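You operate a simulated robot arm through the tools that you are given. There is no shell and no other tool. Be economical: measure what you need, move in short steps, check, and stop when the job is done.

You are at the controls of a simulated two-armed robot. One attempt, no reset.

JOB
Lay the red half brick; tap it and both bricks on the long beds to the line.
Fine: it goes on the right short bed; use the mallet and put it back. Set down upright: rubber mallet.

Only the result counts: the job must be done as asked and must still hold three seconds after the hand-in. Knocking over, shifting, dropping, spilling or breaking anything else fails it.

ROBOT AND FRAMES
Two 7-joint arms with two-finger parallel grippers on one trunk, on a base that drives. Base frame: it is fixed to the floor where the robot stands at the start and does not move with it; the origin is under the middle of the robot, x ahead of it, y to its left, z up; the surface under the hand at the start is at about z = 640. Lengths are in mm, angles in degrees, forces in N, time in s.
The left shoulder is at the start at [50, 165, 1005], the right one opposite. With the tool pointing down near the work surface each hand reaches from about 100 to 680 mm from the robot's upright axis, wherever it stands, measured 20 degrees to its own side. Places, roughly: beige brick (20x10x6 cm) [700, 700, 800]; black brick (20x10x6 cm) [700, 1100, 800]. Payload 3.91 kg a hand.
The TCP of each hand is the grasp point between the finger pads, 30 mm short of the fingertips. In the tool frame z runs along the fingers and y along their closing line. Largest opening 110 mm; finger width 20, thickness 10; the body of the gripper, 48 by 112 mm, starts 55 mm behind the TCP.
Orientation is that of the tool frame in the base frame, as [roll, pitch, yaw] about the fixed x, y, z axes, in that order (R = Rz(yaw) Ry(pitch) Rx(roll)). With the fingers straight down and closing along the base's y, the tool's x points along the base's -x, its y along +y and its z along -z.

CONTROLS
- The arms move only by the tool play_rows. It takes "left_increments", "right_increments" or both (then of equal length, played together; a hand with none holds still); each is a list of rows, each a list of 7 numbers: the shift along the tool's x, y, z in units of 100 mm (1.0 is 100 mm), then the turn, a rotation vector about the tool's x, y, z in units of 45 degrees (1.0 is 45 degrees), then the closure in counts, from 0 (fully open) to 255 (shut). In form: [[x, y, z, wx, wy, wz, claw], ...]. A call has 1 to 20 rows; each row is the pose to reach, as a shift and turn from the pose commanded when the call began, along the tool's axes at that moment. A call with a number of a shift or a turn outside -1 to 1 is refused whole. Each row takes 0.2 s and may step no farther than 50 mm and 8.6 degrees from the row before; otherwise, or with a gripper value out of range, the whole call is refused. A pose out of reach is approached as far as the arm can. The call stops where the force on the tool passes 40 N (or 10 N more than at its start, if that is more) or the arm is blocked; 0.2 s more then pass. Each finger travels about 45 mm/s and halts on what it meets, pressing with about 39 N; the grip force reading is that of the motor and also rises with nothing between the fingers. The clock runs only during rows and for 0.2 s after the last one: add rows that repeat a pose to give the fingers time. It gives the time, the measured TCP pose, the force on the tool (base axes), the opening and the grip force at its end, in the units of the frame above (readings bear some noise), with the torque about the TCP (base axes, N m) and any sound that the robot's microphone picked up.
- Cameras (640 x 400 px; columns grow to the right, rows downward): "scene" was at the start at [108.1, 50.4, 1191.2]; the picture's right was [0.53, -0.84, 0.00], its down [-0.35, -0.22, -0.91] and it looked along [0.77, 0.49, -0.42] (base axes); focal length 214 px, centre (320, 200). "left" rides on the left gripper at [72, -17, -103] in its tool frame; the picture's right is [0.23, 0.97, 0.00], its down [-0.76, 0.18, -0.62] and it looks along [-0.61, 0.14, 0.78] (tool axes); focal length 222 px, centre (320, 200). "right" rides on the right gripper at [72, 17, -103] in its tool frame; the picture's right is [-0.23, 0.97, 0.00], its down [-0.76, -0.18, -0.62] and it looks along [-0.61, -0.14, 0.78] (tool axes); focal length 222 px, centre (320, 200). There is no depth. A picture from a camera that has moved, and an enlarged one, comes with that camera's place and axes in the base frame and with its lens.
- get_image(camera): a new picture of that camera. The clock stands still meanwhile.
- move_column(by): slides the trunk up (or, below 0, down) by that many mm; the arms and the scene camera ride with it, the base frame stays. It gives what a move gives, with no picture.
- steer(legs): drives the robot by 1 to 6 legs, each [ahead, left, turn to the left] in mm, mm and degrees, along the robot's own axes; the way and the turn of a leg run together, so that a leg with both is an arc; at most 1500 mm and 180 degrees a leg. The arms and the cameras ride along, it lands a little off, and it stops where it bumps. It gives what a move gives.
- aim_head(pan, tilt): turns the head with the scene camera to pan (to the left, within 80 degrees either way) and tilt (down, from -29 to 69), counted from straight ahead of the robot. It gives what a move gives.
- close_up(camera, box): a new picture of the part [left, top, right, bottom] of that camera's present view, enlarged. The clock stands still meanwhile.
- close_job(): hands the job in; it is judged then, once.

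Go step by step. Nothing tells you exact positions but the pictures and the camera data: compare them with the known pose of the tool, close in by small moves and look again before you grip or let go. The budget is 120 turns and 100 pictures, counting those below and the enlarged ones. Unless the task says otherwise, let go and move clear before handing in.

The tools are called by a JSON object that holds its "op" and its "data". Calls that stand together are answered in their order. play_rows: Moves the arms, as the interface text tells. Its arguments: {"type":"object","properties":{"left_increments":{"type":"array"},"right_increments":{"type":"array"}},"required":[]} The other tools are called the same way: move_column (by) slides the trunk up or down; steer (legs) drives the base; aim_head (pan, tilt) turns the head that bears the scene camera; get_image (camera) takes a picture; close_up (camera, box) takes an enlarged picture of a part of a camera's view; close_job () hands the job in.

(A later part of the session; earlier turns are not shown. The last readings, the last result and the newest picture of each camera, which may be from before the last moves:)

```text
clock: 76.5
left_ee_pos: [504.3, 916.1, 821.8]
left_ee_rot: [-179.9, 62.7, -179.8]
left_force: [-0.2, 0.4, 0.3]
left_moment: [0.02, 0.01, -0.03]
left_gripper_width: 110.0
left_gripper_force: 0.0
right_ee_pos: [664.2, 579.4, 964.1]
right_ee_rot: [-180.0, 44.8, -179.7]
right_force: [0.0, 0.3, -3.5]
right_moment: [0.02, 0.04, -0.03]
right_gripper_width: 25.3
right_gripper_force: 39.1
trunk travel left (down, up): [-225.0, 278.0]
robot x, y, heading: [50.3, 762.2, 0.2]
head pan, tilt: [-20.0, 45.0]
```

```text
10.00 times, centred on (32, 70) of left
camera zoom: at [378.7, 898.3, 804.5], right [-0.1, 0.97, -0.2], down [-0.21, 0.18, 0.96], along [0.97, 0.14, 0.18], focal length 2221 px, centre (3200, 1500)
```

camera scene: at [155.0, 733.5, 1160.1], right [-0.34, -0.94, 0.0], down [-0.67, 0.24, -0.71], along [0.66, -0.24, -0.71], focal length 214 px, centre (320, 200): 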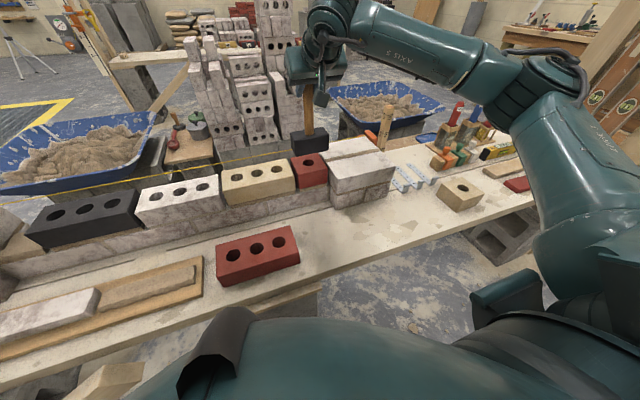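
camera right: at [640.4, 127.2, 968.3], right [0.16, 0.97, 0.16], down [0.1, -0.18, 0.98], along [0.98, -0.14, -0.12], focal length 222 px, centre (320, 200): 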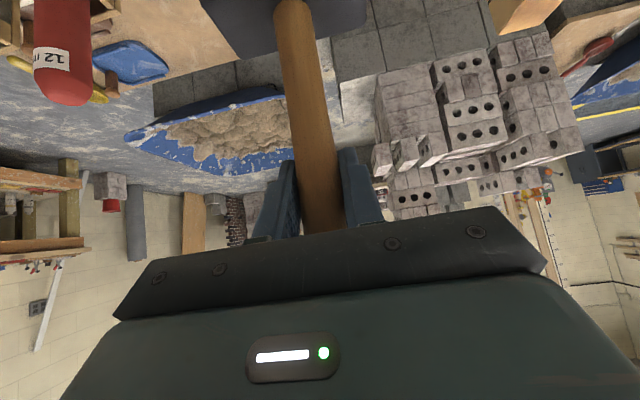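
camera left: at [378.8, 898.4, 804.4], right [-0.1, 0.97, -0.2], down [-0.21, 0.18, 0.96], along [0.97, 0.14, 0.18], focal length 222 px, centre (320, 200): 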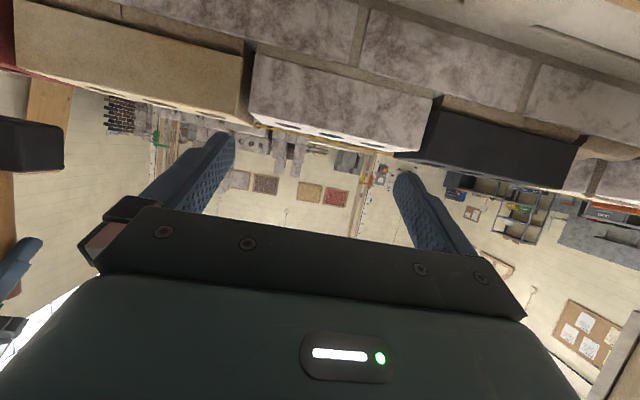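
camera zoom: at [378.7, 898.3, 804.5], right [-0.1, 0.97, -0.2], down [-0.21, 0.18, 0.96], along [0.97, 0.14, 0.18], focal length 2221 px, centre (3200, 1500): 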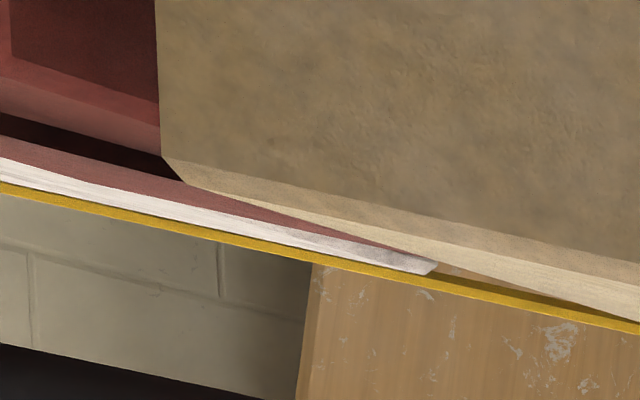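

{"op": "play_rows", "data": {"right_increments": [[0.11, 0, 0.11, 0, 0, 0, 255], [0.22, 0, 0.22, 0, 0, 0, 255], [0.11, 0, 0.11, 0, 0, 0, 255], [0, 0, 0, 0, 0, 0, 255]]}}

{"op": "close_up", "data": {"camera": "left", "box": [0, 50, 64, 90]}}

```text
clock: 77.5
left_ee_pos: [503.2, 916.2, 822.0]
left_ee_rot: [-179.9, 62.8, -179.7]
left_force: [-0.1, 0.7, -0.4]
left_moment: [0.0, 0.01, 0.0]
left_gripper_width: 109.9
left_gripper_force: 0.2
right_ee_pos: [665.5, 581.4, 963.8]
right_ee_rot: [-179.7, 45.1, -179.7]
right_force: [-0.6, -0.6, -4.0]
right_moment: [-0.03, 0.03, -0.02]
right_gripper_width: 25.8
right_gripper_force: 38.3
trunk travel left (down, up): [-225.0, 278.0]
robot x, y, heading: [47.4, 763.1, 0.1]
head pan, tilt: [-20.0, 45.0]
```

```text
10.00 times, centred on (32, 70) of left
camera zoom: at [378.7, 898.3, 804.4], right [-0.1, 0.97, -0.2], down [-0.21, 0.18, 0.96], along [0.97, 0.14, 0.18], focal length 2221 px, centre (3200, 1500)
```

zoom: 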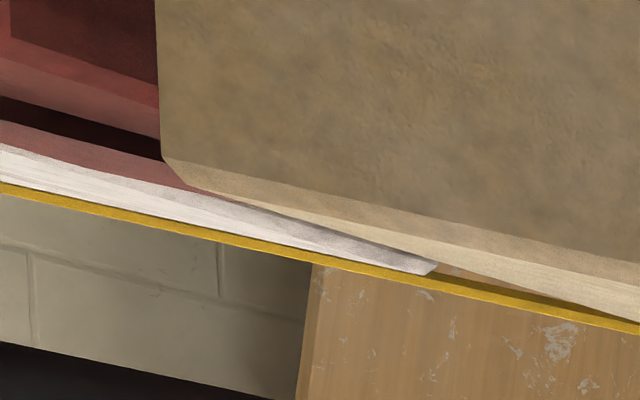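

{"op": "play_rows", "data": {"right_increments": [[0.115, 0, 0.115, 0, 0, 0, 255], [0.23, 0, 0.23, 0, 0, 0, 255], [0.11, 0, 0.11, 0, 0, 0, 255], [0, 0, 0, 0, 0, 0, 255]]}}

{"op": "close_up", "data": {"camera": "left", "box": [0, 50, 64, 90]}}

{"op": "close_up", "data": {"camera": "scene", "box": [250, 120, 410, 220]}}

```text
clock: 78.5
left_ee_pos: [504.7, 916.6, 819.9]
left_ee_rot: [-180.0, 62.8, -179.8]
left_force: [0.4, -0.3, 0.4]
left_moment: [-0.02, -0.02, 0.03]
left_gripper_width: 110.3
left_gripper_force: 0.2
right_ee_pos: [665.1, 580.7, 962.5]
right_ee_rot: [-179.9, 44.9, -179.7]
right_force: [-0.8, 0.3, -4.0]
right_moment: [0.03, -0.04, 0.0]
right_gripper_width: 25.7
right_gripper_force: 39.3
trunk travel left (down, up): [-225.0, 278.0]
robot x, y, heading: [45.2, 760.3, -0.0]
head pan, tilt: [-20.0, 45.0]
```

```text
10.00 times, centred on (32, 70) of left
camera zoom: at [378.7, 898.3, 804.4], right [-0.1, 0.97, -0.2], down [-0.21, 0.18, 0.96], along [0.97, 0.14, 0.18], focal length 2221 px, centre (3200, 1500)
```

zoom: 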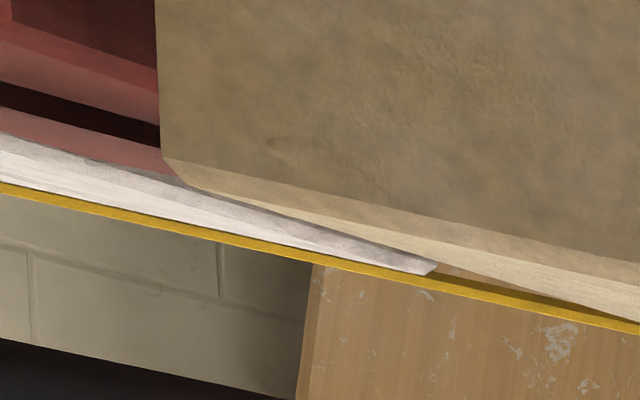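

```text
4.00 times, centred on (330, 170) of scene
camera zoom: at [155.1, 733.5, 1160.0], right [-0.34, -0.94, 0.0], down [-0.67, 0.24, -0.71], along [0.66, -0.24, -0.71], focal length 858 px, centre (280, 320)
```

zoom: 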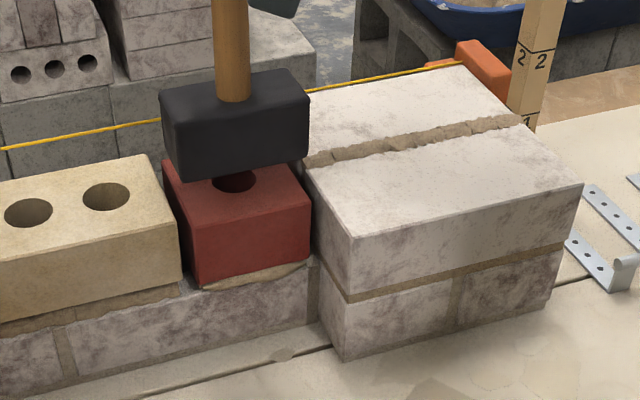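

The visible red edges are ambiguous at the picture's rim, so I shift the sighting camera 120 mm towards the red half.

{"op": "play_rows", "data": {"left_increments": [[0, -0.3, 0, 0, 0, 0, 0], [0, -0.6, 0, 0, 0, 0, 0], [0, -0.9, 0, 0, 0, 0, 0], [0, -1.0, 0, 0, 0, 0, 0]]}}

{"op": "get_image", "data": {"camera": "left"}}

```text
clock: 79.5
left_ee_pos: [506.0, 888.0, 860.7]
left_ee_rot: [-179.9, 62.7, -179.7]
left_force: [0.2, -1.0, 0.4]
left_moment: [0.0, -0.02, -0.01]
left_gripper_width: 110.0
left_gripper_force: 0.1
left hand out of reach, approached as far as the arm can: row 1, 2, 3, 4
right_ee_pos: [664.4, 580.4, 963.1]
right_ee_rot: [-179.8, 44.9, -179.7]
right_force: [0.3, 0.0, -4.0]
right_moment: [0.0, 0.0, -0.03]
right_gripper_width: 25.9
right_gripper_force: 38.6
trunk travel left (down, up): [-225.0, 278.0]
robot x, y, heading: [49.7, 760.6, 0.1]
head pan, tilt: [-20.0, 45.0]
```

```text
36 pictures are left
camera left: at [380.9, 871.1, 843.4], right [-0.1, 0.97, -0.2], down [-0.21, 0.18, 0.96], along [0.97, 0.14, 0.18], focal length 222 px, centre (320, 200)
```

left: 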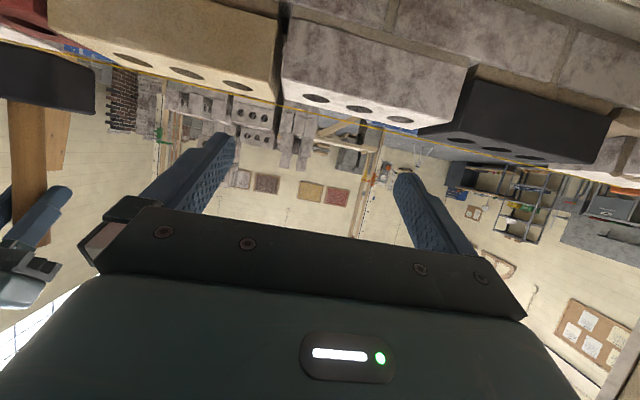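

The arm can't go farther that way. I use a tight zoom of the scene camera instead, with the beige corner as reference.

{"op": "close_up", "data": {"camera": "scene", "box": [286, 150, 350, 190]}}

{"op": "close_up", "data": {"camera": "left", "box": [0, 20, 64, 60]}}

```text
10.00 times, centred on (318, 170) of scene
camera zoom: at [155.0, 733.5, 1160.1], right [-0.34, -0.94, 0.0], down [-0.67, 0.24, -0.71], along [0.66, -0.24, -0.71], focal length 2145 px, centre (340, 500)
```

zoom: 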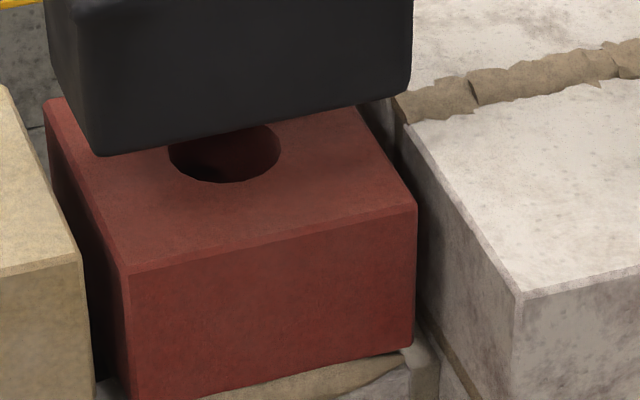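

```text
10.00 times, centred on (32, 40) of left
camera zoom: at [380.9, 871.1, 843.4], right [-0.1, 0.97, -0.2], down [-0.21, 0.18, 0.96], along [0.97, 0.14, 0.18], focal length 2221 px, centre (3200, 1800)
```

zoom: 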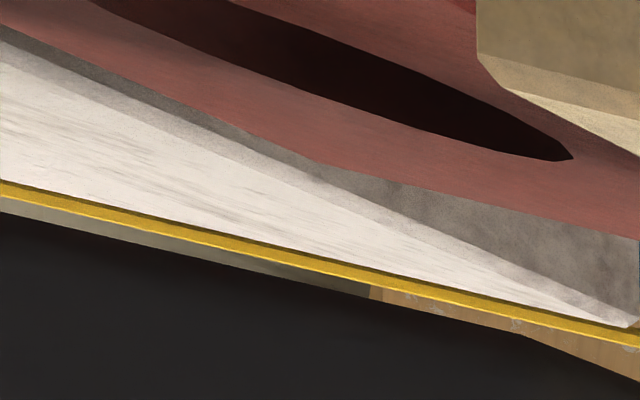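

The red half's rear corner and the lead's edge both read ≈774.5 in the level sight, just at the line (≈775.9), so it is done. I raise the mallet and move on to the beige brick.

{"op": "play_rows", "data": {"right_increments": [[-0.12, 0, -0.12, 0, 0, 0, 255], [-0.24, 0, -0.24, 0, 0, 0, 255]]}}

{"op": "steer", "data": {"legs": [[0, 156, 0]]}}

{"op": "get_image", "data": {"camera": "left"}}

{"op": "get_image", "data": {"camera": "scene"}}

```text
clock: 80.1
left_ee_pos: [505.9, 888.0, 860.1]
left_ee_rot: [-179.8, 62.8, -179.8]
left_force: [0.1, 0.6, -0.2]
left_moment: [0.01, 0.02, -0.01]
left_gripper_width: 109.9
left_gripper_force: 0.0
right_ee_pos: [665.9, 580.7, 997.7]
right_ee_rot: [-179.9, 44.9, -179.7]
right_force: [0.0, -0.7, -4.4]
right_moment: [0.01, -0.01, -0.02]
right_gripper_width: 25.9
right_gripper_force: 38.9
trunk travel left (down, up): [-225.0, 278.0]
robot x, y, heading: [48.6, 760.8, 0.0]
head pan, tilt: [-20.0, 45.0]
```

```text
clock: 82.2
left_ee_pos: [505.7, 1045.7, 859.6]
left_ee_rot: [-179.8, 62.8, 180.0]
left_force: [0.5, 0.2, -0.6]
left_moment: [0.02, -0.02, -0.03]
left_gripper_width: 110.0
left_gripper_force: 0.1
right_ee_pos: [664.9, 739.1, 997.4]
right_ee_rot: [-179.9, 45.1, -179.8]
right_force: [-0.1, 0.1, -4.6]
right_moment: [-0.03, -0.01, -0.02]
right_gripper_width: 25.5
right_gripper_force: 39.8
trunk travel left (down, up): [-225.0, 278.0]
robot x, y, heading: [46.5, 917.6, -0.1]
head pan, tilt: [-20.0, 45.0]
```

```text
33 pictures are left
camera left: at [381.2, 1028.9, 843.2], right [-0.1, 0.97, -0.2], down [-0.21, 0.18, 0.96], along [0.97, 0.14, 0.18], focal length 222 px, centre (320, 200)
```

left: 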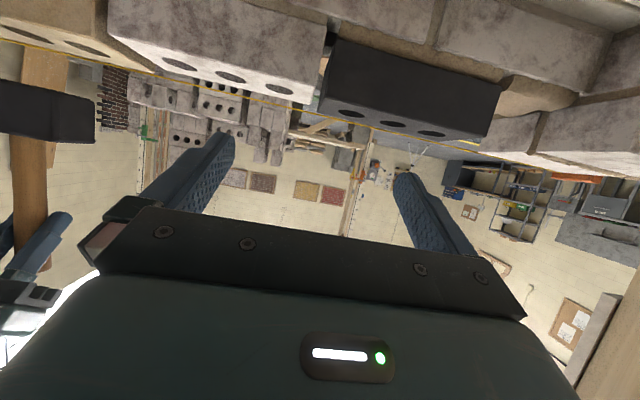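

```text
32 pictures are left
camera scene: at [154.9, 891.9, 1160.1], right [-0.34, -0.94, 0.0], down [-0.66, 0.24, -0.71], along [0.66, -0.24, -0.71], focal length 214 px, centre (320, 200)
```

scene: 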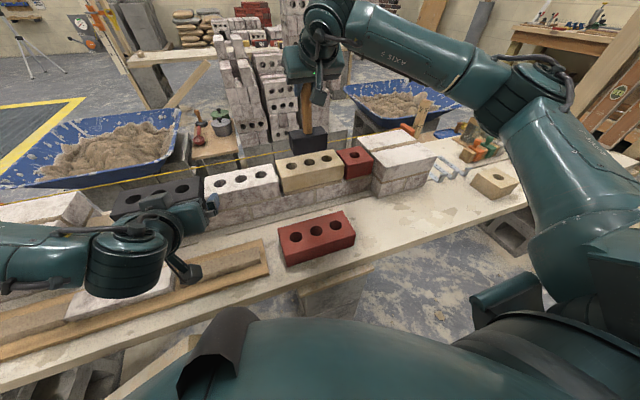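

Mallet is centred over the beige brick (y≈739). First tap on it.

{"op": "play_rows", "data": {"right_increments": [[0.15, -0.02, 0.15, 0, 0, 0, 255], [0.27, -0.02, 0.27, 0, 0, 0, 255], [0.27, -0.02, 0.27, 0, 0, 0, 255], [0.335, -0.02, 0.335, 0, 0, 0, 255], [0.42, -0.02, 0.42, 0, 0, 0, 255], [0.335, -0.02, 0.335, 0, 0, 0, 255], [0.25, -0.02, 0.25, 0, 0, 0, 255]]}}

{"op": "close_up", "data": {"camera": "left", "box": [70, 10, 166, 70]}}

```text
clock: 83.8
left_ee_pos: [506.9, 1046.0, 860.3]
left_ee_rot: [-179.8, 62.8, 179.9]
left_force: [0.3, 0.3, -0.5]
left_moment: [-0.02, -0.02, -0.04]
left_gripper_width: 110.3
left_gripper_force: 0.1
right_ee_pos: [664.8, 735.9, 960.6]
right_ee_rot: [-179.9, 44.7, -179.9]
right_force: [0.5, 0.1, -5.0]
right_moment: [-0.01, 0.03, 0.02]
right_gripper_width: 26.0
right_gripper_force: 39.5
trunk travel left (down, up): [-225.0, 278.0]
robot x, y, heading: [45.3, 918.4, -0.1]
head pan, tilt: [-20.0, 45.0]
```

```text
6.67 times, centred on (118, 40) of left
camera zoom: at [381.2, 1028.9, 843.1], right [-0.1, 0.97, -0.2], down [-0.21, 0.18, 0.96], along [0.97, 0.14, 0.18], focal length 1481 px, centre (1667, 1267)
```

zoom: 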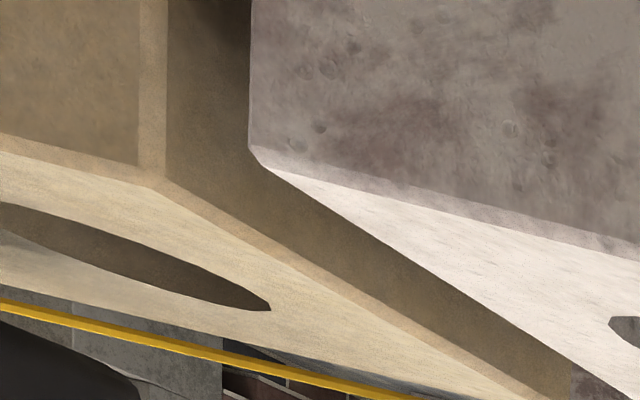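

White reads 775.4 and beige still ≈781.7, so I go a bit deeper.

{"op": "play_rows", "data": {"right_increments": [[0.1, 0, 0.1, 0, 0, 0, 255], [0.195, 0, 0.195, 0, 0, 0, 255], [0.1, 0, 0.1, 0, 0, 0, 255], [0, 0, 0, 0, 0, 0, 255]]}}

{"op": "close_up", "data": {"camera": "left", "box": [70, 10, 166, 70]}}

```text
clock: 84.8
left_ee_pos: [506.7, 1045.5, 859.6]
left_ee_rot: [-179.8, 62.8, 180.0]
left_force: [0.6, 0.1, -0.5]
left_moment: [0.02, -0.03, 0.0]
left_gripper_width: 109.9
left_gripper_force: 0.0
right_ee_pos: [664.9, 736.0, 960.3]
right_ee_rot: [-179.8, 44.7, -180.0]
right_force: [-0.1, -0.5, -4.3]
right_moment: [-0.01, 0.0, 0.06]
right_gripper_width: 25.7
right_gripper_force: 38.6
trunk travel left (down, up): [-225.0, 278.0]
robot x, y, heading: [49.5, 919.4, -0.1]
head pan, tilt: [-20.0, 45.0]
```

```text
6.67 times, centred on (118, 40) of left
camera zoom: at [381.2, 1028.9, 843.0], right [-0.1, 0.97, -0.2], down [-0.21, 0.18, 0.96], along [0.97, 0.14, 0.18], focal length 1481 px, centre (1667, 1267)
```

zoom: 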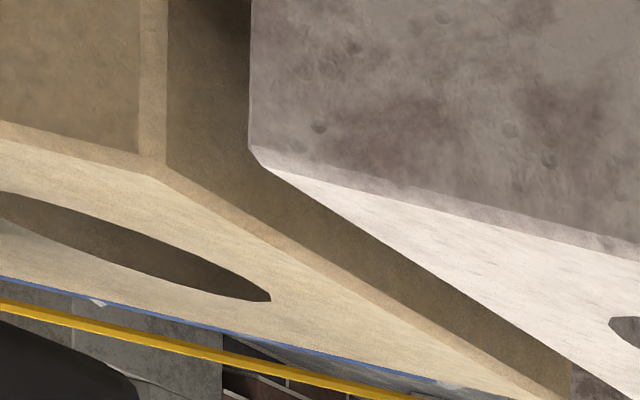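

It went down ~1.5 mm and about 4.5 mm remain. Two more taps.

{"op": "play_rows", "data": {"right_increments": [[0.11, 0, 0.11, 0, 0, 0, 255], [0.21, 0, 0.21, 0, 0, 0, 255], [0.11, 0, 0.11, 0, 0, 0, 255], [0, 0, 0, 0, 0, 0, 255], [0, 0, 0, 0, 0, 0, 255], [0.11, 0, 0.11, 0, 0, 0, 255], [0.22, 0, 0.22, 0, 0, 0, 255], [0.11, 0, 0.11, 0, 0, 0, 255], [0, 0, 0, 0, 0, 0, 255]]}}

{"op": "close_up", "data": {"camera": "left", "box": [70, 10, 166, 70]}}

```text
clock: 86.8
left_ee_pos: [506.9, 1044.9, 859.7]
left_ee_rot: [-179.8, 62.7, 180.0]
left_force: [0.2, 0.3, 0.6]
left_moment: [0.0, -0.06, 0.0]
left_gripper_width: 110.2
left_gripper_force: 0.1
right_ee_pos: [663.6, 736.3, 960.4]
right_ee_rot: [-179.9, 44.7, -179.9]
right_force: [0.0, 0.2, -4.6]
right_moment: [0.01, 0.01, -0.02]
right_gripper_width: 25.6
right_gripper_force: 39.0
trunk travel left (down, up): [-225.0, 278.0]
robot x, y, heading: [49.1, 918.3, 0.2]
head pan, tilt: [-20.0, 45.0]
```

```text
6.67 times, centred on (118, 40) of left
camera zoom: at [381.2, 1028.9, 843.0], right [-0.1, 0.97, -0.2], down [-0.21, 0.18, 0.96], along [0.97, 0.14, 0.18], focal length 1481 px, centre (1667, 1267)
```

zoom: 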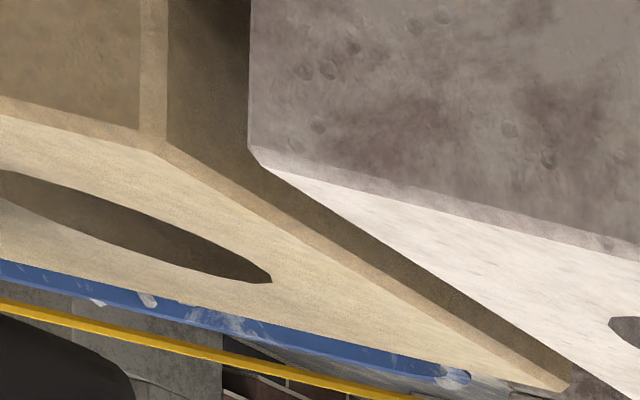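

About 1.5 mm remains, so one more tap.

{"op": "play_rows", "data": {"right_increments": [[0.11, 0, 0.11, 0, 0, 0, 255], [0.225, 0, 0.225, 0, 0, 0, 255], [0.11, 0, 0.11, 0, 0, 0, 255], [0, 0, 0, 0, 0, 0, 255]]}}

{"op": "close_up", "data": {"camera": "left", "box": [70, 10, 166, 70]}}

```text
clock: 87.8
left_ee_pos: [504.6, 1045.8, 859.4]
left_ee_rot: [-179.8, 62.8, -180.0]
left_force: [-0.2, -0.2, -0.2]
left_moment: [-0.03, -0.01, 0.03]
left_gripper_width: 110.2
left_gripper_force: 0.0
right_ee_pos: [662.2, 736.5, 960.6]
right_ee_rot: [-179.8, 44.7, -179.9]
right_force: [0.3, -0.2, -3.8]
right_moment: [-0.01, 0.0, 0.02]
right_gripper_width: 25.5
right_gripper_force: 39.0
trunk travel left (down, up): [-225.0, 278.0]
robot x, y, heading: [51.2, 916.8, -0.3]
head pan, tilt: [-20.0, 45.0]
```

```text
6.67 times, centred on (118, 40) of left
camera zoom: at [381.2, 1028.9, 843.0], right [-0.1, 0.97, -0.2], down [-0.21, 0.18, 0.96], along [0.97, 0.14, 0.18], focal length 1481 px, centre (1667, 1267)
```

zoom: 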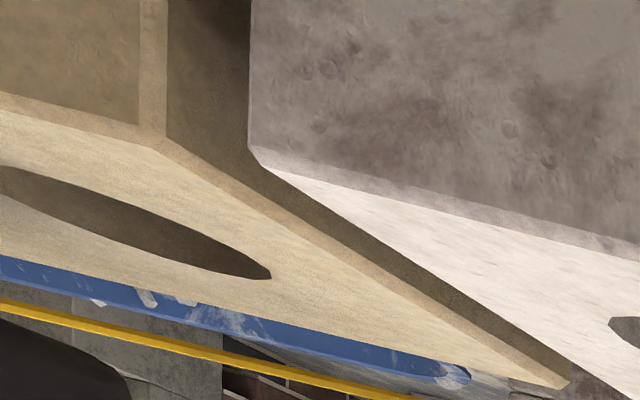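

Flush would be at row ≈139 and beige is at ≈148, about 1.2 mm high. One more small tap.

{"op": "play_rows", "data": {"right_increments": [[0.11, 0, 0.11, 0, 0, 0, 255], [0.235, 0, 0.235, 0, 0, 0, 255], [0.11, 0, 0.11, 0, 0, 0, 255], [0, 0, 0, 0, 0, 0, 255]]}}

{"op": "close_up", "data": {"camera": "left", "box": [70, 10, 166, 70]}}

```text
clock: 88.8
left_ee_pos: [507.4, 1046.9, 860.3]
left_ee_rot: [-179.8, 62.8, -180.0]
left_force: [-0.1, 0.5, 0.0]
left_moment: [-0.03, 0.0, -0.03]
left_gripper_width: 110.1
left_gripper_force: 0.0
right_ee_pos: [663.5, 736.4, 960.1]
right_ee_rot: [-179.8, 44.6, -179.9]
right_force: [-0.3, 0.3, -4.9]
right_moment: [-0.04, 0.03, 0.0]
right_gripper_width: 25.9
right_gripper_force: 39.2
trunk travel left (down, up): [-225.0, 278.0]
robot x, y, heading: [48.1, 919.2, -0.0]
head pan, tilt: [-20.0, 45.0]
```

```text
6.67 times, centred on (118, 40) of left
camera zoom: at [381.3, 1028.9, 843.0], right [-0.1, 0.97, -0.2], down [-0.21, 0.18, 0.96], along [0.97, 0.14, 0.18], focal length 1481 px, centre (1667, 1267)
```

zoom: 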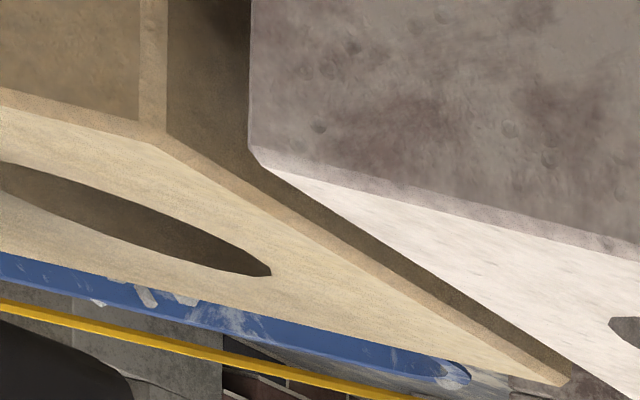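

Beige is now flush with the white brick within about 0.5 mm. I raise the mallet and move on to the black brick.

{"op": "play_rows", "data": {"right_increments": [[-0.12, 0, -0.12, 0, 0, 0, 255], [-0.25, 0, -0.25, 0, 0, 0, 255]]}}

{"op": "steer", "data": {"legs": [[0, 300, 0]]}}

{"op": "get_image", "data": {"camera": "left"}}

```text
clock: 89.4
left_ee_pos: [507.2, 1046.0, 860.0]
left_ee_rot: [-179.8, 62.8, 180.0]
left_force: [0.2, -0.2, 0.3]
left_moment: [0.01, 0.02, 0.02]
left_gripper_width: 109.9
left_gripper_force: 0.1
right_ee_pos: [665.4, 735.8, 996.9]
right_ee_rot: [-179.9, 44.9, 180.0]
right_force: [-0.7, -0.3, -5.0]
right_moment: [0.01, 0.01, -0.01]
right_gripper_width: 25.5
right_gripper_force: 38.6
trunk travel left (down, up): [-225.0, 278.0]
robot x, y, heading: [48.4, 919.1, -0.3]
head pan, tilt: [-20.0, 45.0]
```

```text
clock: 92.8
left_ee_pos: [495.5, 1349.8, 859.5]
left_ee_rot: [-179.8, 62.7, 179.7]
left_force: [-1.1, -0.3, 0.2]
left_moment: [0.0, 0.0, 0.0]
left_gripper_width: 110.0
left_gripper_force: 0.0
right_ee_pos: [652.7, 1039.5, 994.9]
right_ee_rot: [-179.8, 44.5, 179.9]
right_force: [0.4, -0.6, -4.7]
right_moment: [0.03, 0.0, 0.0]
right_gripper_width: 25.4
right_gripper_force: 39.0
trunk travel left (down, up): [-225.0, 278.0]
robot x, y, heading: [33.9, 1228.2, -0.2]
head pan, tilt: [-20.0, 45.0]
stopped in leg 1: the robot was blocked; the commanded pose is now the measured one
```

```text
26 pictures are left
camera left: at [370.4, 1334.7, 843.3], right [-0.1, 0.97, -0.2], down [-0.21, 0.18, 0.96], along [0.97, 0.13, 0.18], focal length 222 px, centre (320, 200)
```

left: 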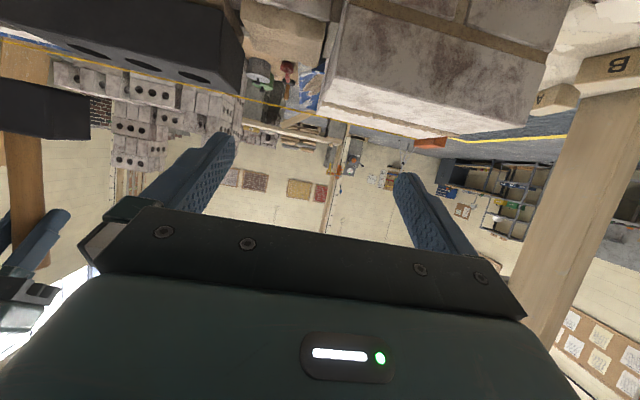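

The base touched something at the end. I look at what it was.

{"op": "aim_head", "data": {"pan": 25, "tilt": 50}}

{"op": "get_image", "data": {"camera": "scene"}}

```text
clock: 93.9
left_ee_pos: [495.3, 1351.1, 861.1]
left_ee_rot: [-179.8, 62.7, 179.7]
left_force: [-1.2, 0.6, 0.2]
left_moment: [0.0, 0.0, -0.02]
left_gripper_width: 109.9
left_gripper_force: 0.0
right_ee_pos: [651.8, 1041.1, 996.4]
right_ee_rot: [-180.0, 44.7, 179.8]
right_force: [-0.2, 0.1, -4.4]
right_moment: [0.0, -0.03, 0.02]
right_gripper_width: 25.5
right_gripper_force: 39.3
trunk travel left (down, up): [-225.0, 278.0]
robot x, y, heading: [35.9, 1225.0, -0.2]
head pan, tilt: [25.0, 50.0]
```

```text
25 pictures are left
camera scene: at [137.1, 1259.2, 1153.2], right [0.42, -0.91, 0.0], down [-0.7, -0.32, -0.64], along [0.58, 0.27, -0.77], focal length 214 px, centre (320, 200)
```

scene: 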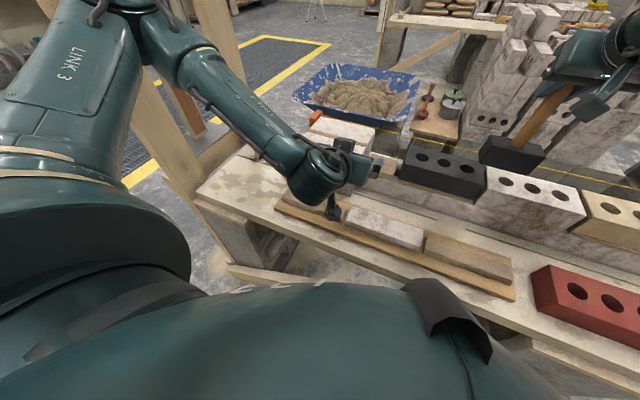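

I back off a few mm from it, then bring the mallet over the black brick's centre [668, 1142] by moving the arm.

{"op": "steer", "data": {"legs": [[-6, -8, 0]]}}

{"op": "play_rows", "data": {"right_increments": [[-0.03, 0.25, 0.03, 0, 0, 0, 255], [-0.06, 0.5, 0.06, 0, 0, 0, 255], [-0.09, 0.75, 0.09, 0, 0, 0, 255], [-0.12, 1.0, 0.12, 0, 0, 0, 255], [-0.12, 1.0, 0.12, 0, 0, 0, 255]]}}

{"op": "get_image", "data": {"camera": "scene"}}

{"op": "get_image", "data": {"camera": "left"}}

```text
clock: 94.7
left_ee_pos: [488.9, 1343.6, 859.8]
left_ee_rot: [-179.8, 62.8, 179.7]
left_force: [0.0, 0.2, 0.1]
left_moment: [0.0, 0.06, 0.0]
left_gripper_width: 109.9
left_gripper_force: 0.0
right_ee_pos: [647.1, 1032.0, 996.0]
right_ee_rot: [-179.9, 44.8, 179.8]
right_force: [-0.4, -0.1, -4.8]
right_moment: [0.01, 0.03, 0.0]
right_gripper_width: 25.7
right_gripper_force: 39.3
trunk travel left (down, up): [-225.0, 278.0]
robot x, y, heading: [30.2, 1219.7, -0.1]
head pan, tilt: [25.0, 50.0]
```

```text
clock: 95.9
left_ee_pos: [490.7, 1343.9, 859.6]
left_ee_rot: [-179.8, 62.8, 179.8]
left_force: [-0.1, 0.2, -0.2]
left_moment: [-0.02, -0.01, -0.03]
left_gripper_width: 110.1
left_gripper_force: 0.1
right_ee_pos: [665.4, 1130.4, 997.0]
right_ee_rot: [-179.9, 44.8, 179.8]
right_force: [-1.0, -0.1, -5.0]
right_moment: [-0.03, -0.02, 0.0]
right_gripper_width: 25.6
right_gripper_force: 38.5
trunk travel left (down, up): [-225.0, 278.0]
robot x, y, heading: [30.7, 1217.6, -0.4]
head pan, tilt: [25.0, 50.0]
```

```text
24 pictures are left
camera scene: at [131.0, 1251.5, 1153.2], right [0.42, -0.91, 0.0], down [-0.7, -0.32, -0.64], along [0.58, 0.27, -0.77], focal length 214 px, centre (320, 200)
```

scene: 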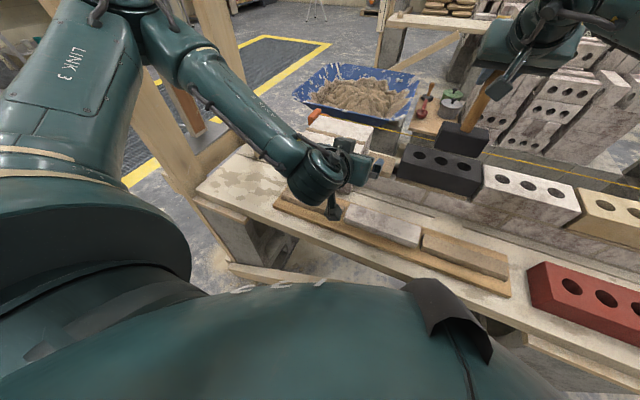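

```text
23 pictures are left
camera left: at [364.2, 1327.1, 843.2], right [-0.1, 0.97, -0.2], down [-0.21, 0.18, 0.96], along [0.97, 0.13, 0.18], focal length 222 px, centre (320, 200)
```

left: 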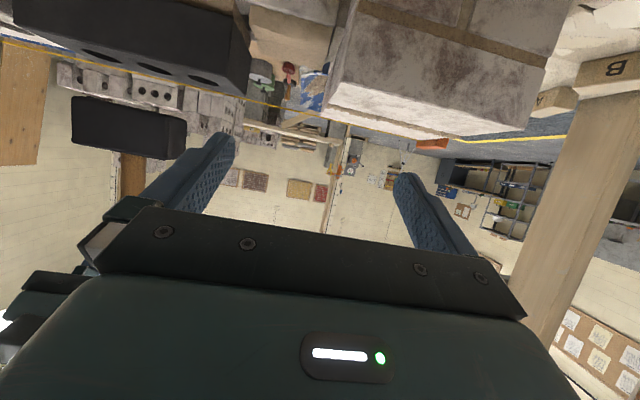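

{"op": "close_up", "data": {"camera": "left", "box": [0, 0, 96, 60]}}

{"op": "close_up", "data": {"camera": "left", "box": [200, 55, 296, 115]}}

```text
6.67 times, centred on (48, 30) of left
camera zoom: at [364.2, 1327.1, 843.2], right [-0.1, 0.97, -0.2], down [-0.21, 0.18, 0.96], along [0.97, 0.13, 0.18], focal length 1481 px, centre (2133, 1333)
```

zoom: 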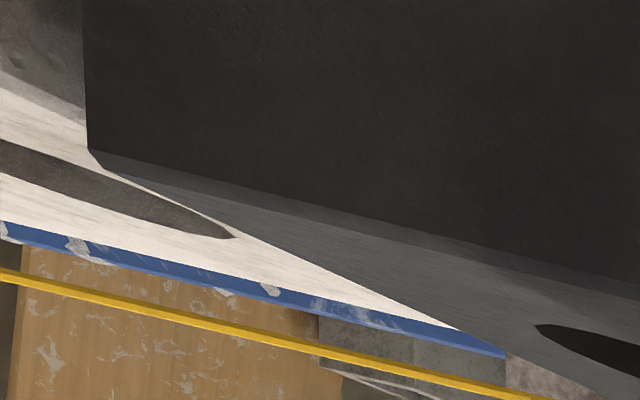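

```text
6.67 times, centred on (248, 85) of left
camera zoom: at [364.2, 1327.1, 843.2], right [-0.1, 0.97, -0.2], down [-0.21, 0.18, 0.96], along [0.97, 0.13, 0.18], focal length 1481 px, centre (800, 967)
```

zoom: 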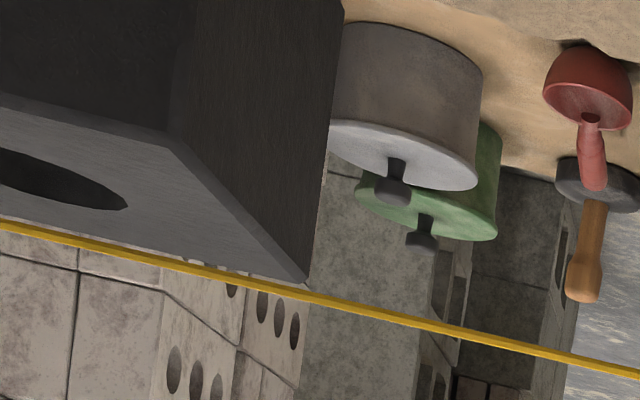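

In this view white and black meet at the left, a good flushness check. I centre and give two taps.

{"op": "play_rows", "data": {"right_increments": [[0.12, 0.11, 0.12, 0, 0, 0, 255], [0.25, 0.11, 0.25, 0, 0, 0, 255], [0.25, 0.11, 0.25, 0, 0, 0, 255], [0.34, 0.11, 0.34, 0, 0, 0, 255], [0.428, 0.11, 0.428, 0, 0, 0, 255], [0.34, 0.11, 0.34, 0, 0, 0, 255], [0.25, 0.11, 0.25, 0, 0, 0, 255], [0.25, 0.11, 0.25, 0, 0, 0, 255], [0.34, 0.11, 0.34, 0, 0, 0, 255], [0.443, 0.11, 0.443, 0, 0, 0, 255], [0.34, 0.11, 0.34, 0, 0, 0, 255], [0.25, 0.11, 0.25, 0, 0, 0, 255]]}}

{"op": "close_up", "data": {"camera": "left", "box": [0, 0, 96, 60]}}

```text
clock: 98.5
left_ee_pos: [488.4, 1344.5, 860.0]
left_ee_rot: [-179.8, 62.8, 179.7]
left_force: [0.0, 0.2, -0.5]
left_moment: [-0.02, -0.01, -0.01]
left_gripper_width: 110.2
left_gripper_force: 0.0
right_ee_pos: [663.8, 1143.3, 958.4]
right_ee_rot: [-179.8, 44.8, 179.9]
right_force: [0.4, 0.4, -4.0]
right_moment: [0.0, -0.02, -0.01]
right_gripper_width: 25.5
right_gripper_force: 39.1
trunk travel left (down, up): [-225.0, 278.0]
robot x, y, heading: [31.8, 1218.4, -0.4]
head pan, tilt: [25.0, 50.0]
```

```text
6.67 times, centred on (48, 30) of left
camera zoom: at [364.2, 1327.2, 843.1], right [-0.1, 0.97, -0.2], down [-0.21, 0.18, 0.96], along [0.97, 0.13, 0.18], focal length 1481 px, centre (2133, 1333)
```

zoom: 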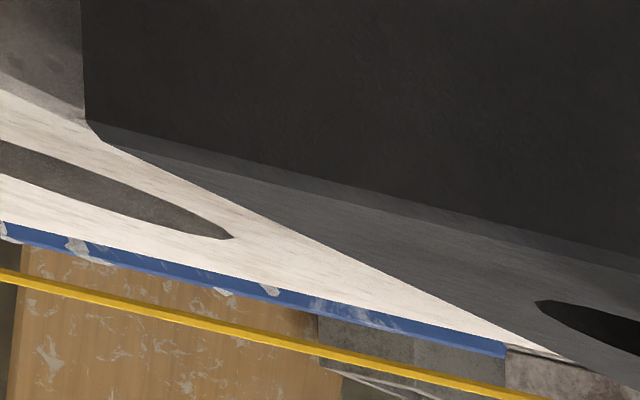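

{"op": "close_up", "data": {"camera": "left", "box": [0, 4, 32, 24]}}

```text
16.00 times, centred on (16, 14) of left
camera zoom: at [364.2, 1327.2, 843.1], right [-0.1, 0.97, -0.2], down [-0.21, 0.18, 0.96], along [0.97, 0.13, 0.18], focal length 3554 px, centre (5184, 3176)
```

zoom: 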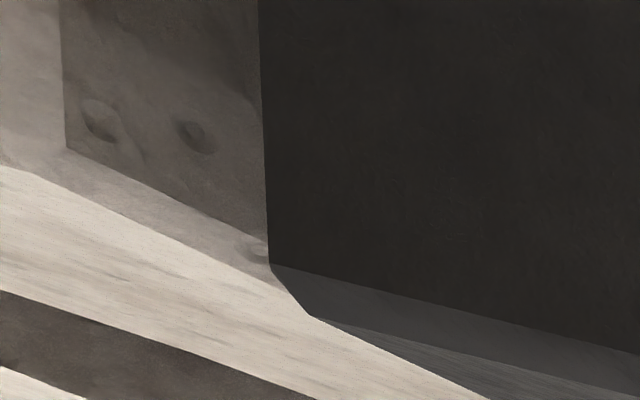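

Roughly 2–4 mm remain on the black brick, so I give one more tap and check.

{"op": "play_rows", "data": {"right_increments": [[0.09, 0, 0.09, 0, 0, 0, 255], [0.195, 0, 0.195, 0, 0, 0, 255], [0.09, 0, 0.09, 0, 0, 0, 255], [0, 0, 0, 0, 0, 0, 255]]}}

{"op": "close_up", "data": {"camera": "left", "box": [0, 4, 32, 24]}}

{"op": "close_up", "data": {"camera": "left", "box": [200, 55, 296, 115]}}

```text
clock: 99.5
left_ee_pos: [489.0, 1344.1, 860.1]
left_ee_rot: [-179.9, 62.8, 179.9]
left_force: [-0.5, 0.0, -0.2]
left_moment: [-0.03, 0.0, 0.01]
left_gripper_width: 110.2
left_gripper_force: 0.0
right_ee_pos: [662.9, 1142.8, 960.4]
right_ee_rot: [-179.7, 44.7, 179.9]
right_force: [0.1, 0.8, -3.6]
right_moment: [0.02, -0.02, -0.01]
right_gripper_width: 25.7
right_gripper_force: 39.1
trunk travel left (down, up): [-225.0, 278.0]
robot x, y, heading: [29.6, 1217.2, -0.2]
head pan, tilt: [25.0, 50.0]
```

```text
16.00 times, centred on (16, 14) of left
camera zoom: at [364.2, 1327.1, 843.1], right [-0.1, 0.97, -0.2], down [-0.21, 0.18, 0.96], along [0.97, 0.13, 0.18], focal length 3554 px, centre (5184, 3176)
```

zoom: 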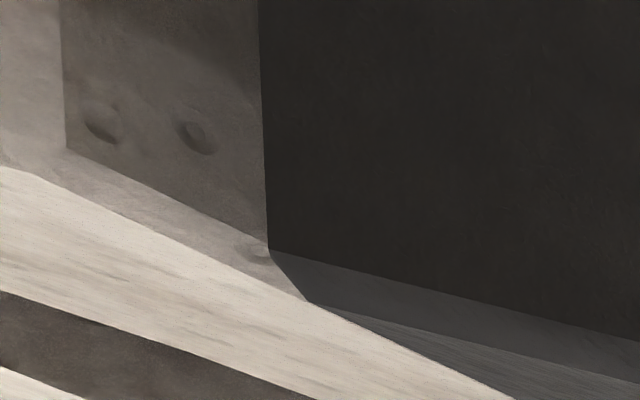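

```text
6.67 times, centred on (248, 85) of left
camera zoom: at [364.2, 1327.1, 843.1], right [-0.1, 0.97, -0.2], down [-0.21, 0.18, 0.96], along [0.97, 0.13, 0.18], focal length 1481 px, centre (800, 967)
```

zoom: 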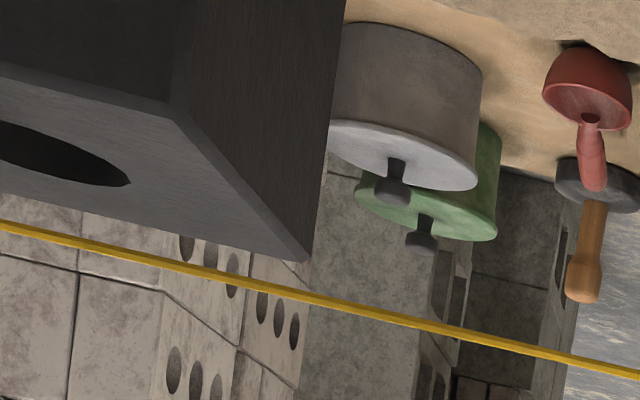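

Compared with the line (≈775.7), the black brick is still about 2 mm proud. Another tap, slightly deeper.

{"op": "play_rows", "data": {"right_increments": [[0.1, 0, 0.1, 0, 0, 0, 255], [0.21, 0, 0.21, 0, 0, 0, 255], [0.1, 0, 0.1, 0, 0, 0, 255], [0, 0, 0, 0, 0, 0, 255]]}}

{"op": "close_up", "data": {"camera": "left", "box": [200, 55, 296, 115]}}

{"op": "close_up", "data": {"camera": "left", "box": [0, 0, 96, 60]}}

```text
clock: 100.5
left_ee_pos: [489.2, 1343.2, 860.2]
left_ee_rot: [-179.8, 62.7, 179.8]
left_force: [0.3, -0.3, 0.0]
left_moment: [0.0, 0.02, 0.02]
left_gripper_width: 110.0
left_gripper_force: 0.1
right_ee_pos: [664.4, 1144.0, 960.0]
right_ee_rot: [-179.8, 44.7, 180.0]
right_force: [0.1, 0.5, -5.2]
right_moment: [-0.02, 0.04, -0.02]
right_gripper_width: 25.4
right_gripper_force: 39.0
trunk travel left (down, up): [-225.0, 278.0]
robot x, y, heading: [27.0, 1221.0, -0.1]
head pan, tilt: [25.0, 50.0]
```

```text
6.67 times, centred on (248, 85) of left
camera zoom: at [364.2, 1327.2, 843.1], right [-0.1, 0.97, -0.2], down [-0.21, 0.18, 0.96], along [0.97, 0.13, 0.18], focal length 1481 px, centre (800, 967)
```

zoom: 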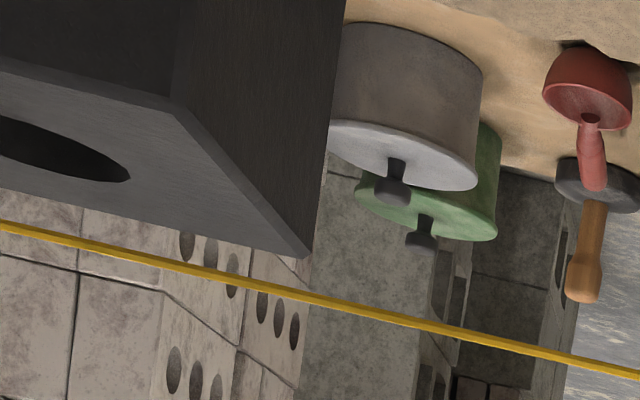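

```text
6.67 times, centred on (48, 30) of left
camera zoom: at [364.2, 1327.2, 843.1], right [-0.1, 0.97, -0.2], down [-0.21, 0.18, 0.96], along [0.97, 0.13, 0.18], focal length 1481 px, centre (2133, 1333)
```

zoom: 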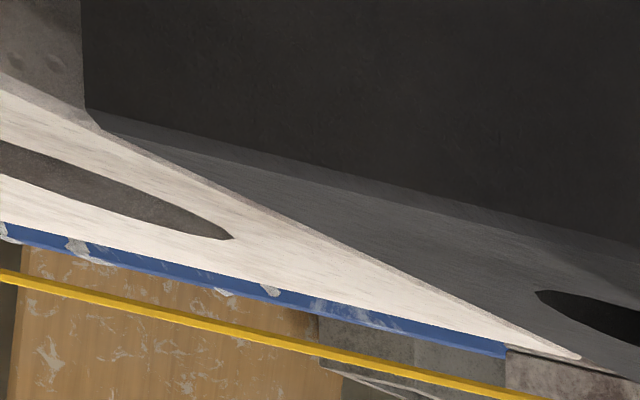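

Black is about 1.5 mm above white. One more tap.

{"op": "play_rows", "data": {"right_increments": [[0.1, 0, 0.1, 0, 0, 0, 255], [0.22, 0, 0.22, 0, 0, 0, 255], [0.1, 0, 0.1, 0, 0, 0, 255], [0, 0, 0, 0, 0, 0, 255]]}}

{"op": "close_up", "data": {"camera": "left", "box": [0, 0, 96, 60]}}

```text
clock: 101.5
left_ee_pos: [489.6, 1343.7, 860.4]
left_ee_rot: [-179.7, 62.8, 179.8]
left_force: [0.2, 0.1, -0.2]
left_moment: [0.0, -0.02, 0.01]
left_gripper_width: 110.0
left_gripper_force: 0.1
right_ee_pos: [664.1, 1142.8, 956.9]
right_ee_rot: [-179.8, 44.6, 179.9]
right_force: [0.5, 0.1, -4.9]
right_moment: [0.0, 0.01, 0.0]
right_gripper_width: 25.7
right_gripper_force: 39.2
trunk travel left (down, up): [-225.0, 278.0]
robot x, y, heading: [32.4, 1218.0, -0.1]
head pan, tilt: [25.0, 50.0]
```

```text
6.67 times, centred on (48, 30) of left
camera zoom: at [364.2, 1327.2, 843.0], right [-0.1, 0.97, -0.2], down [-0.21, 0.18, 0.96], along [0.97, 0.13, 0.18], focal length 1481 px, centre (2133, 1333)
```

zoom: 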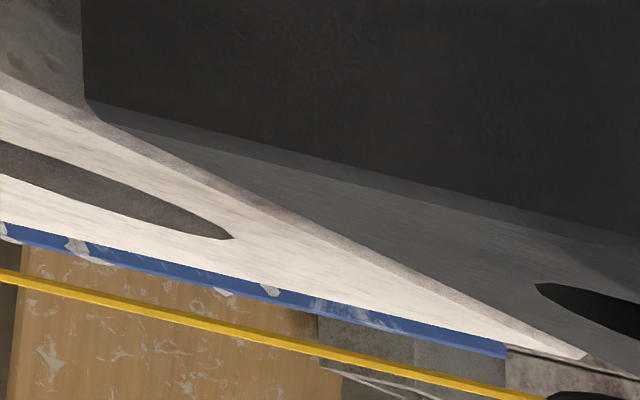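

Black now reads flush with white. All three are at the line, so I raise both hands and drive back to the mallet's place.

{"op": "play_rows", "data": {"left_increments": [[-0.25, 0, -0.12, 0, 0, 0, 0], [-0.5, 0, -0.25, 0, 0, 0, 0], [-0.75, 0, -0.37, 0, 0, 0, 0], [-0.95, 0, -0.48, 0, 0, 0, 0]], "right_increments": [[-0.1, 0, -0.1, 0, 0, 0, 255], [-0.25, -0.3, -0.25, 0, 0, 0, 255], [-0.3, -0.65, -0.3, 0, 0, 0, 255], [-0.3, -1.0, -0.3, 0, 0, 0, 255]]}}

{"op": "steer", "data": {"legs": [[0, -930, 0]]}}

{"op": "aim_head", "data": {"pan": -20, "tilt": 45}}

{"op": "get_image", "data": {"camera": "scene"}}

```text
clock: 102.5
left_ee_pos: [488.1, 1343.5, 966.5]
left_ee_rot: [-179.9, 62.8, 179.7]
left_force: [0.4, 0.3, -0.3]
left_moment: [-0.01, 0.02, 0.04]
left_gripper_width: 110.0
left_gripper_force: 0.1
right_ee_pos: [665.2, 1043.7, 1002.3]
right_ee_rot: [-179.9, 44.8, 179.9]
right_force: [-0.2, 0.7, -4.6]
right_moment: [-0.01, -0.01, 0.0]
right_gripper_width: 25.6
right_gripper_force: 39.4
trunk travel left (down, up): [-225.0, 278.0]
robot x, y, heading: [30.6, 1217.2, -0.1]
head pan, tilt: [25.0, 50.0]
```

```text
clock: 111.2
left_ee_pos: [476.0, 374.2, 965.7]
left_ee_rot: [-179.7, 62.8, 178.6]
left_force: [-1.0, -0.5, 0.0]
left_moment: [-0.07, -0.01, 0.01]
left_gripper_width: 110.0
left_gripper_force: 0.1
right_ee_pos: [645.2, 70.0, 1001.9]
right_ee_rot: [-179.9, 44.7, 178.7]
right_force: [0.3, -1.2, -4.0]
right_moment: [-0.05, -0.03, -0.02]
right_gripper_width: 25.5
right_gripper_force: 38.8
trunk travel left (down, up): [-225.0, 278.0]
robot x, y, heading: [13.2, 258.9, -1.8]
head pan, tilt: [25.0, 50.0]
```

```text
clock: 112.3
left_ee_pos: [474.9, 373.8, 966.1]
left_ee_rot: [-179.9, 62.7, 178.5]
left_force: [0.5, -0.4, 0.8]
left_moment: [0.02, 0.0, 0.05]
left_gripper_width: 110.0
left_gripper_force: 0.0
right_ee_pos: [645.2, 70.3, 1001.8]
right_ee_rot: [-179.9, 44.9, 178.6]
right_force: [1.1, -0.1, -3.5]
right_moment: [0.01, -0.02, 0.02]
right_gripper_width: 25.6
right_gripper_force: 38.7
trunk travel left (down, up): [-225.0, 278.0]
robot x, y, heading: [14.4, 259.7, -1.6]
head pan, tilt: [-20.0, 45.0]
```

```text
13 pictures are left
camera scene: at [121.0, 229.0, 1160.1], right [-0.37, -0.93, 0.0], down [-0.66, 0.26, -0.71], along [0.66, -0.26, -0.71], focal length 214 px, centre (320, 200)
```

scene: 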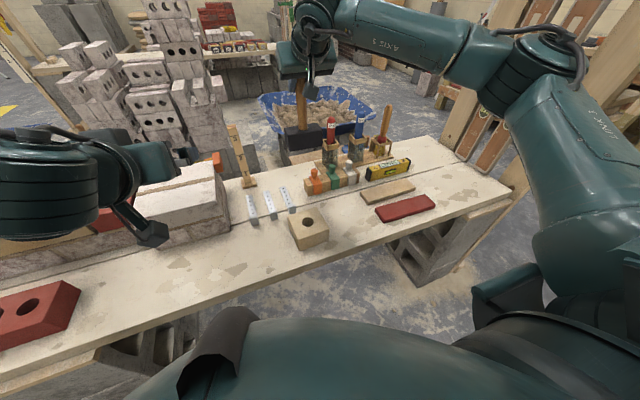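

I correct heading and position.

{"op": "steer", "data": {"legs": [[0, 0, 1.7], [45, 25, 0]]}}

```text
clock: 113.7
left_ee_pos: [516.9, 413.5, 967.0]
left_ee_rot: [-179.8, 62.8, -179.7]
left_force: [0.2, -0.1, 0.8]
left_moment: [-0.04, -0.01, 0.01]
left_gripper_width: 110.1
left_gripper_force: 0.1
right_ee_pos: [695.2, 115.7, 1001.0]
right_ee_rot: [-179.9, 44.8, -179.6]
right_force: [0.0, 0.5, -3.8]
right_moment: [-0.01, 0.02, 0.0]
right_gripper_width: 26.0
right_gripper_force: 39.0
trunk travel left (down, up): [-225.0, 278.0]
robot x, y, heading: [54.7, 284.1, 0.2]
head pan, tilt: [-20.0, 45.0]
```

{"op": "play_rows", "data": {"right_increments": [[0.1, -0.02, 0.25, 0, 0, 0, 255], [0, -0.04, 0.5, 0, 0, 0, 255], [-0.1, -0.04, 0.7, 0, 0, 0, 255], [-0.1, -0.04, 0.89, 0, 0, 0, 255], [-0.1, -0.04, 0.89, 0, 0, 0, 255]]}}

{"op": "close_up", "data": {"camera": "scene", "box": [220, 60, 400, 200]}}

{"op": "get_image", "data": {"camera": "right"}}

```text
clock: 114.8
left_ee_pos: [516.0, 413.3, 967.2]
left_ee_rot: [-179.7, 62.8, -179.7]
left_force: [0.0, -0.3, -0.5]
left_moment: [-0.02, 0.0, 0.0]
left_gripper_width: 110.4
left_gripper_force: 0.1
right_ee_pos: [763.9, 110.5, 943.7]
right_ee_rot: [-179.8, 44.8, -179.6]
right_force: [-0.3, -0.1, -4.3]
right_moment: [-0.01, -0.01, 0.0]
right_gripper_width: 25.5
right_gripper_force: 39.3
trunk travel left (down, up): [-225.0, 278.0]
robot x, y, heading: [59.3, 281.3, 0.2]
head pan, tilt: [-20.0, 45.0]
```

```text
2.86 times, centred on (310, 130) of scene
camera zoom: at [165.9, 257.5, 1160.1], right [-0.34, -0.94, 0.0], down [-0.67, 0.24, -0.71], along [0.66, -0.24, -0.71], focal length 613 px, centre (349, 400)
```

zoom: 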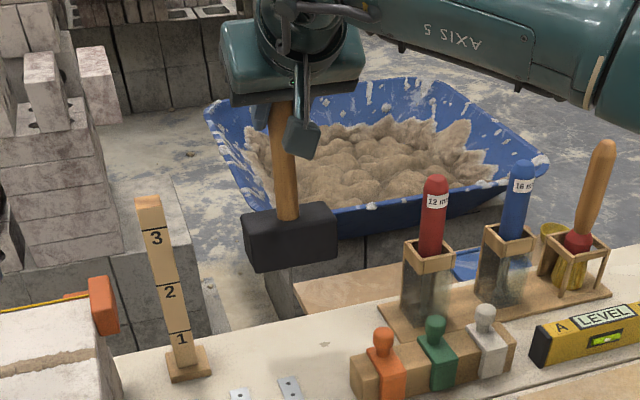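

```text
11 pictures are left
camera right: at [639.9, 127.1, 966.5], right [0.16, 0.97, 0.16], down [0.1, -0.18, 0.98], along [0.98, -0.14, -0.13], focal length 222 px, centre (320, 200)
```

right: 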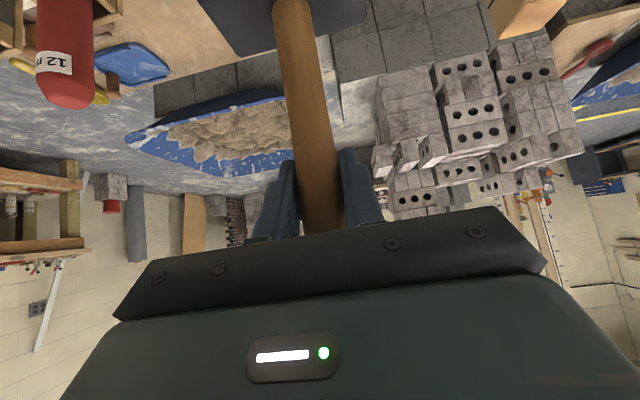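

The mallet hangs as it did after pick-up. I lower it over its old spot.

{"op": "play_rows", "data": {"right_increments": [[0.2, 0.01, 0.22, 0, 0, 0, 255], [0.45, 0.01, 0.47, 0, 0, 0, 255], [0.65, 0.01, 0.67, 0, 0, 0, 255], [0.8, 0.01, 0.82, 0, 0, 0, 255], [0.88, 0.01, 0.9, 0, 0, 0, 255], [0.88, 0.01, 0.9, 0, 0, 0, 255]]}}

{"op": "close_up", "data": {"camera": "scene", "box": [220, 60, 400, 200]}}

```text
clock: 116.2
left_ee_pos: [516.3, 414.2, 966.9]
left_ee_rot: [-179.8, 62.7, -179.7]
left_force: [-0.6, -0.5, -0.1]
left_moment: [-0.01, 0.03, 0.0]
left_gripper_width: 110.1
left_gripper_force: 0.1
right_ee_pos: [766.8, 112.0, 819.2]
right_ee_rot: [-179.9, 44.8, -179.7]
right_force: [0.2, -1.0, -4.9]
right_moment: [0.02, -0.01, 0.0]
right_gripper_width: 25.8
right_gripper_force: 39.1
trunk travel left (down, up): [-225.0, 278.0]
robot x, y, heading: [61.7, 282.1, 0.3]
head pan, tilt: [-20.0, 45.0]
```

```text
2.86 times, centred on (310, 130) of scene
camera zoom: at [165.9, 257.5, 1160.1], right [-0.34, -0.94, 0.0], down [-0.67, 0.24, -0.71], along [0.66, -0.24, -0.71], focal length 613 px, centre (349, 400)
```

zoom: 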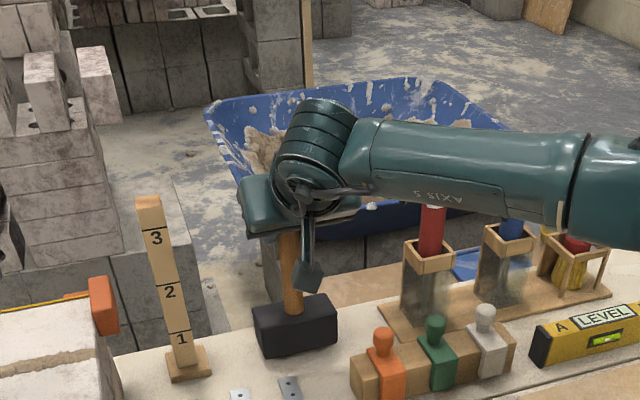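

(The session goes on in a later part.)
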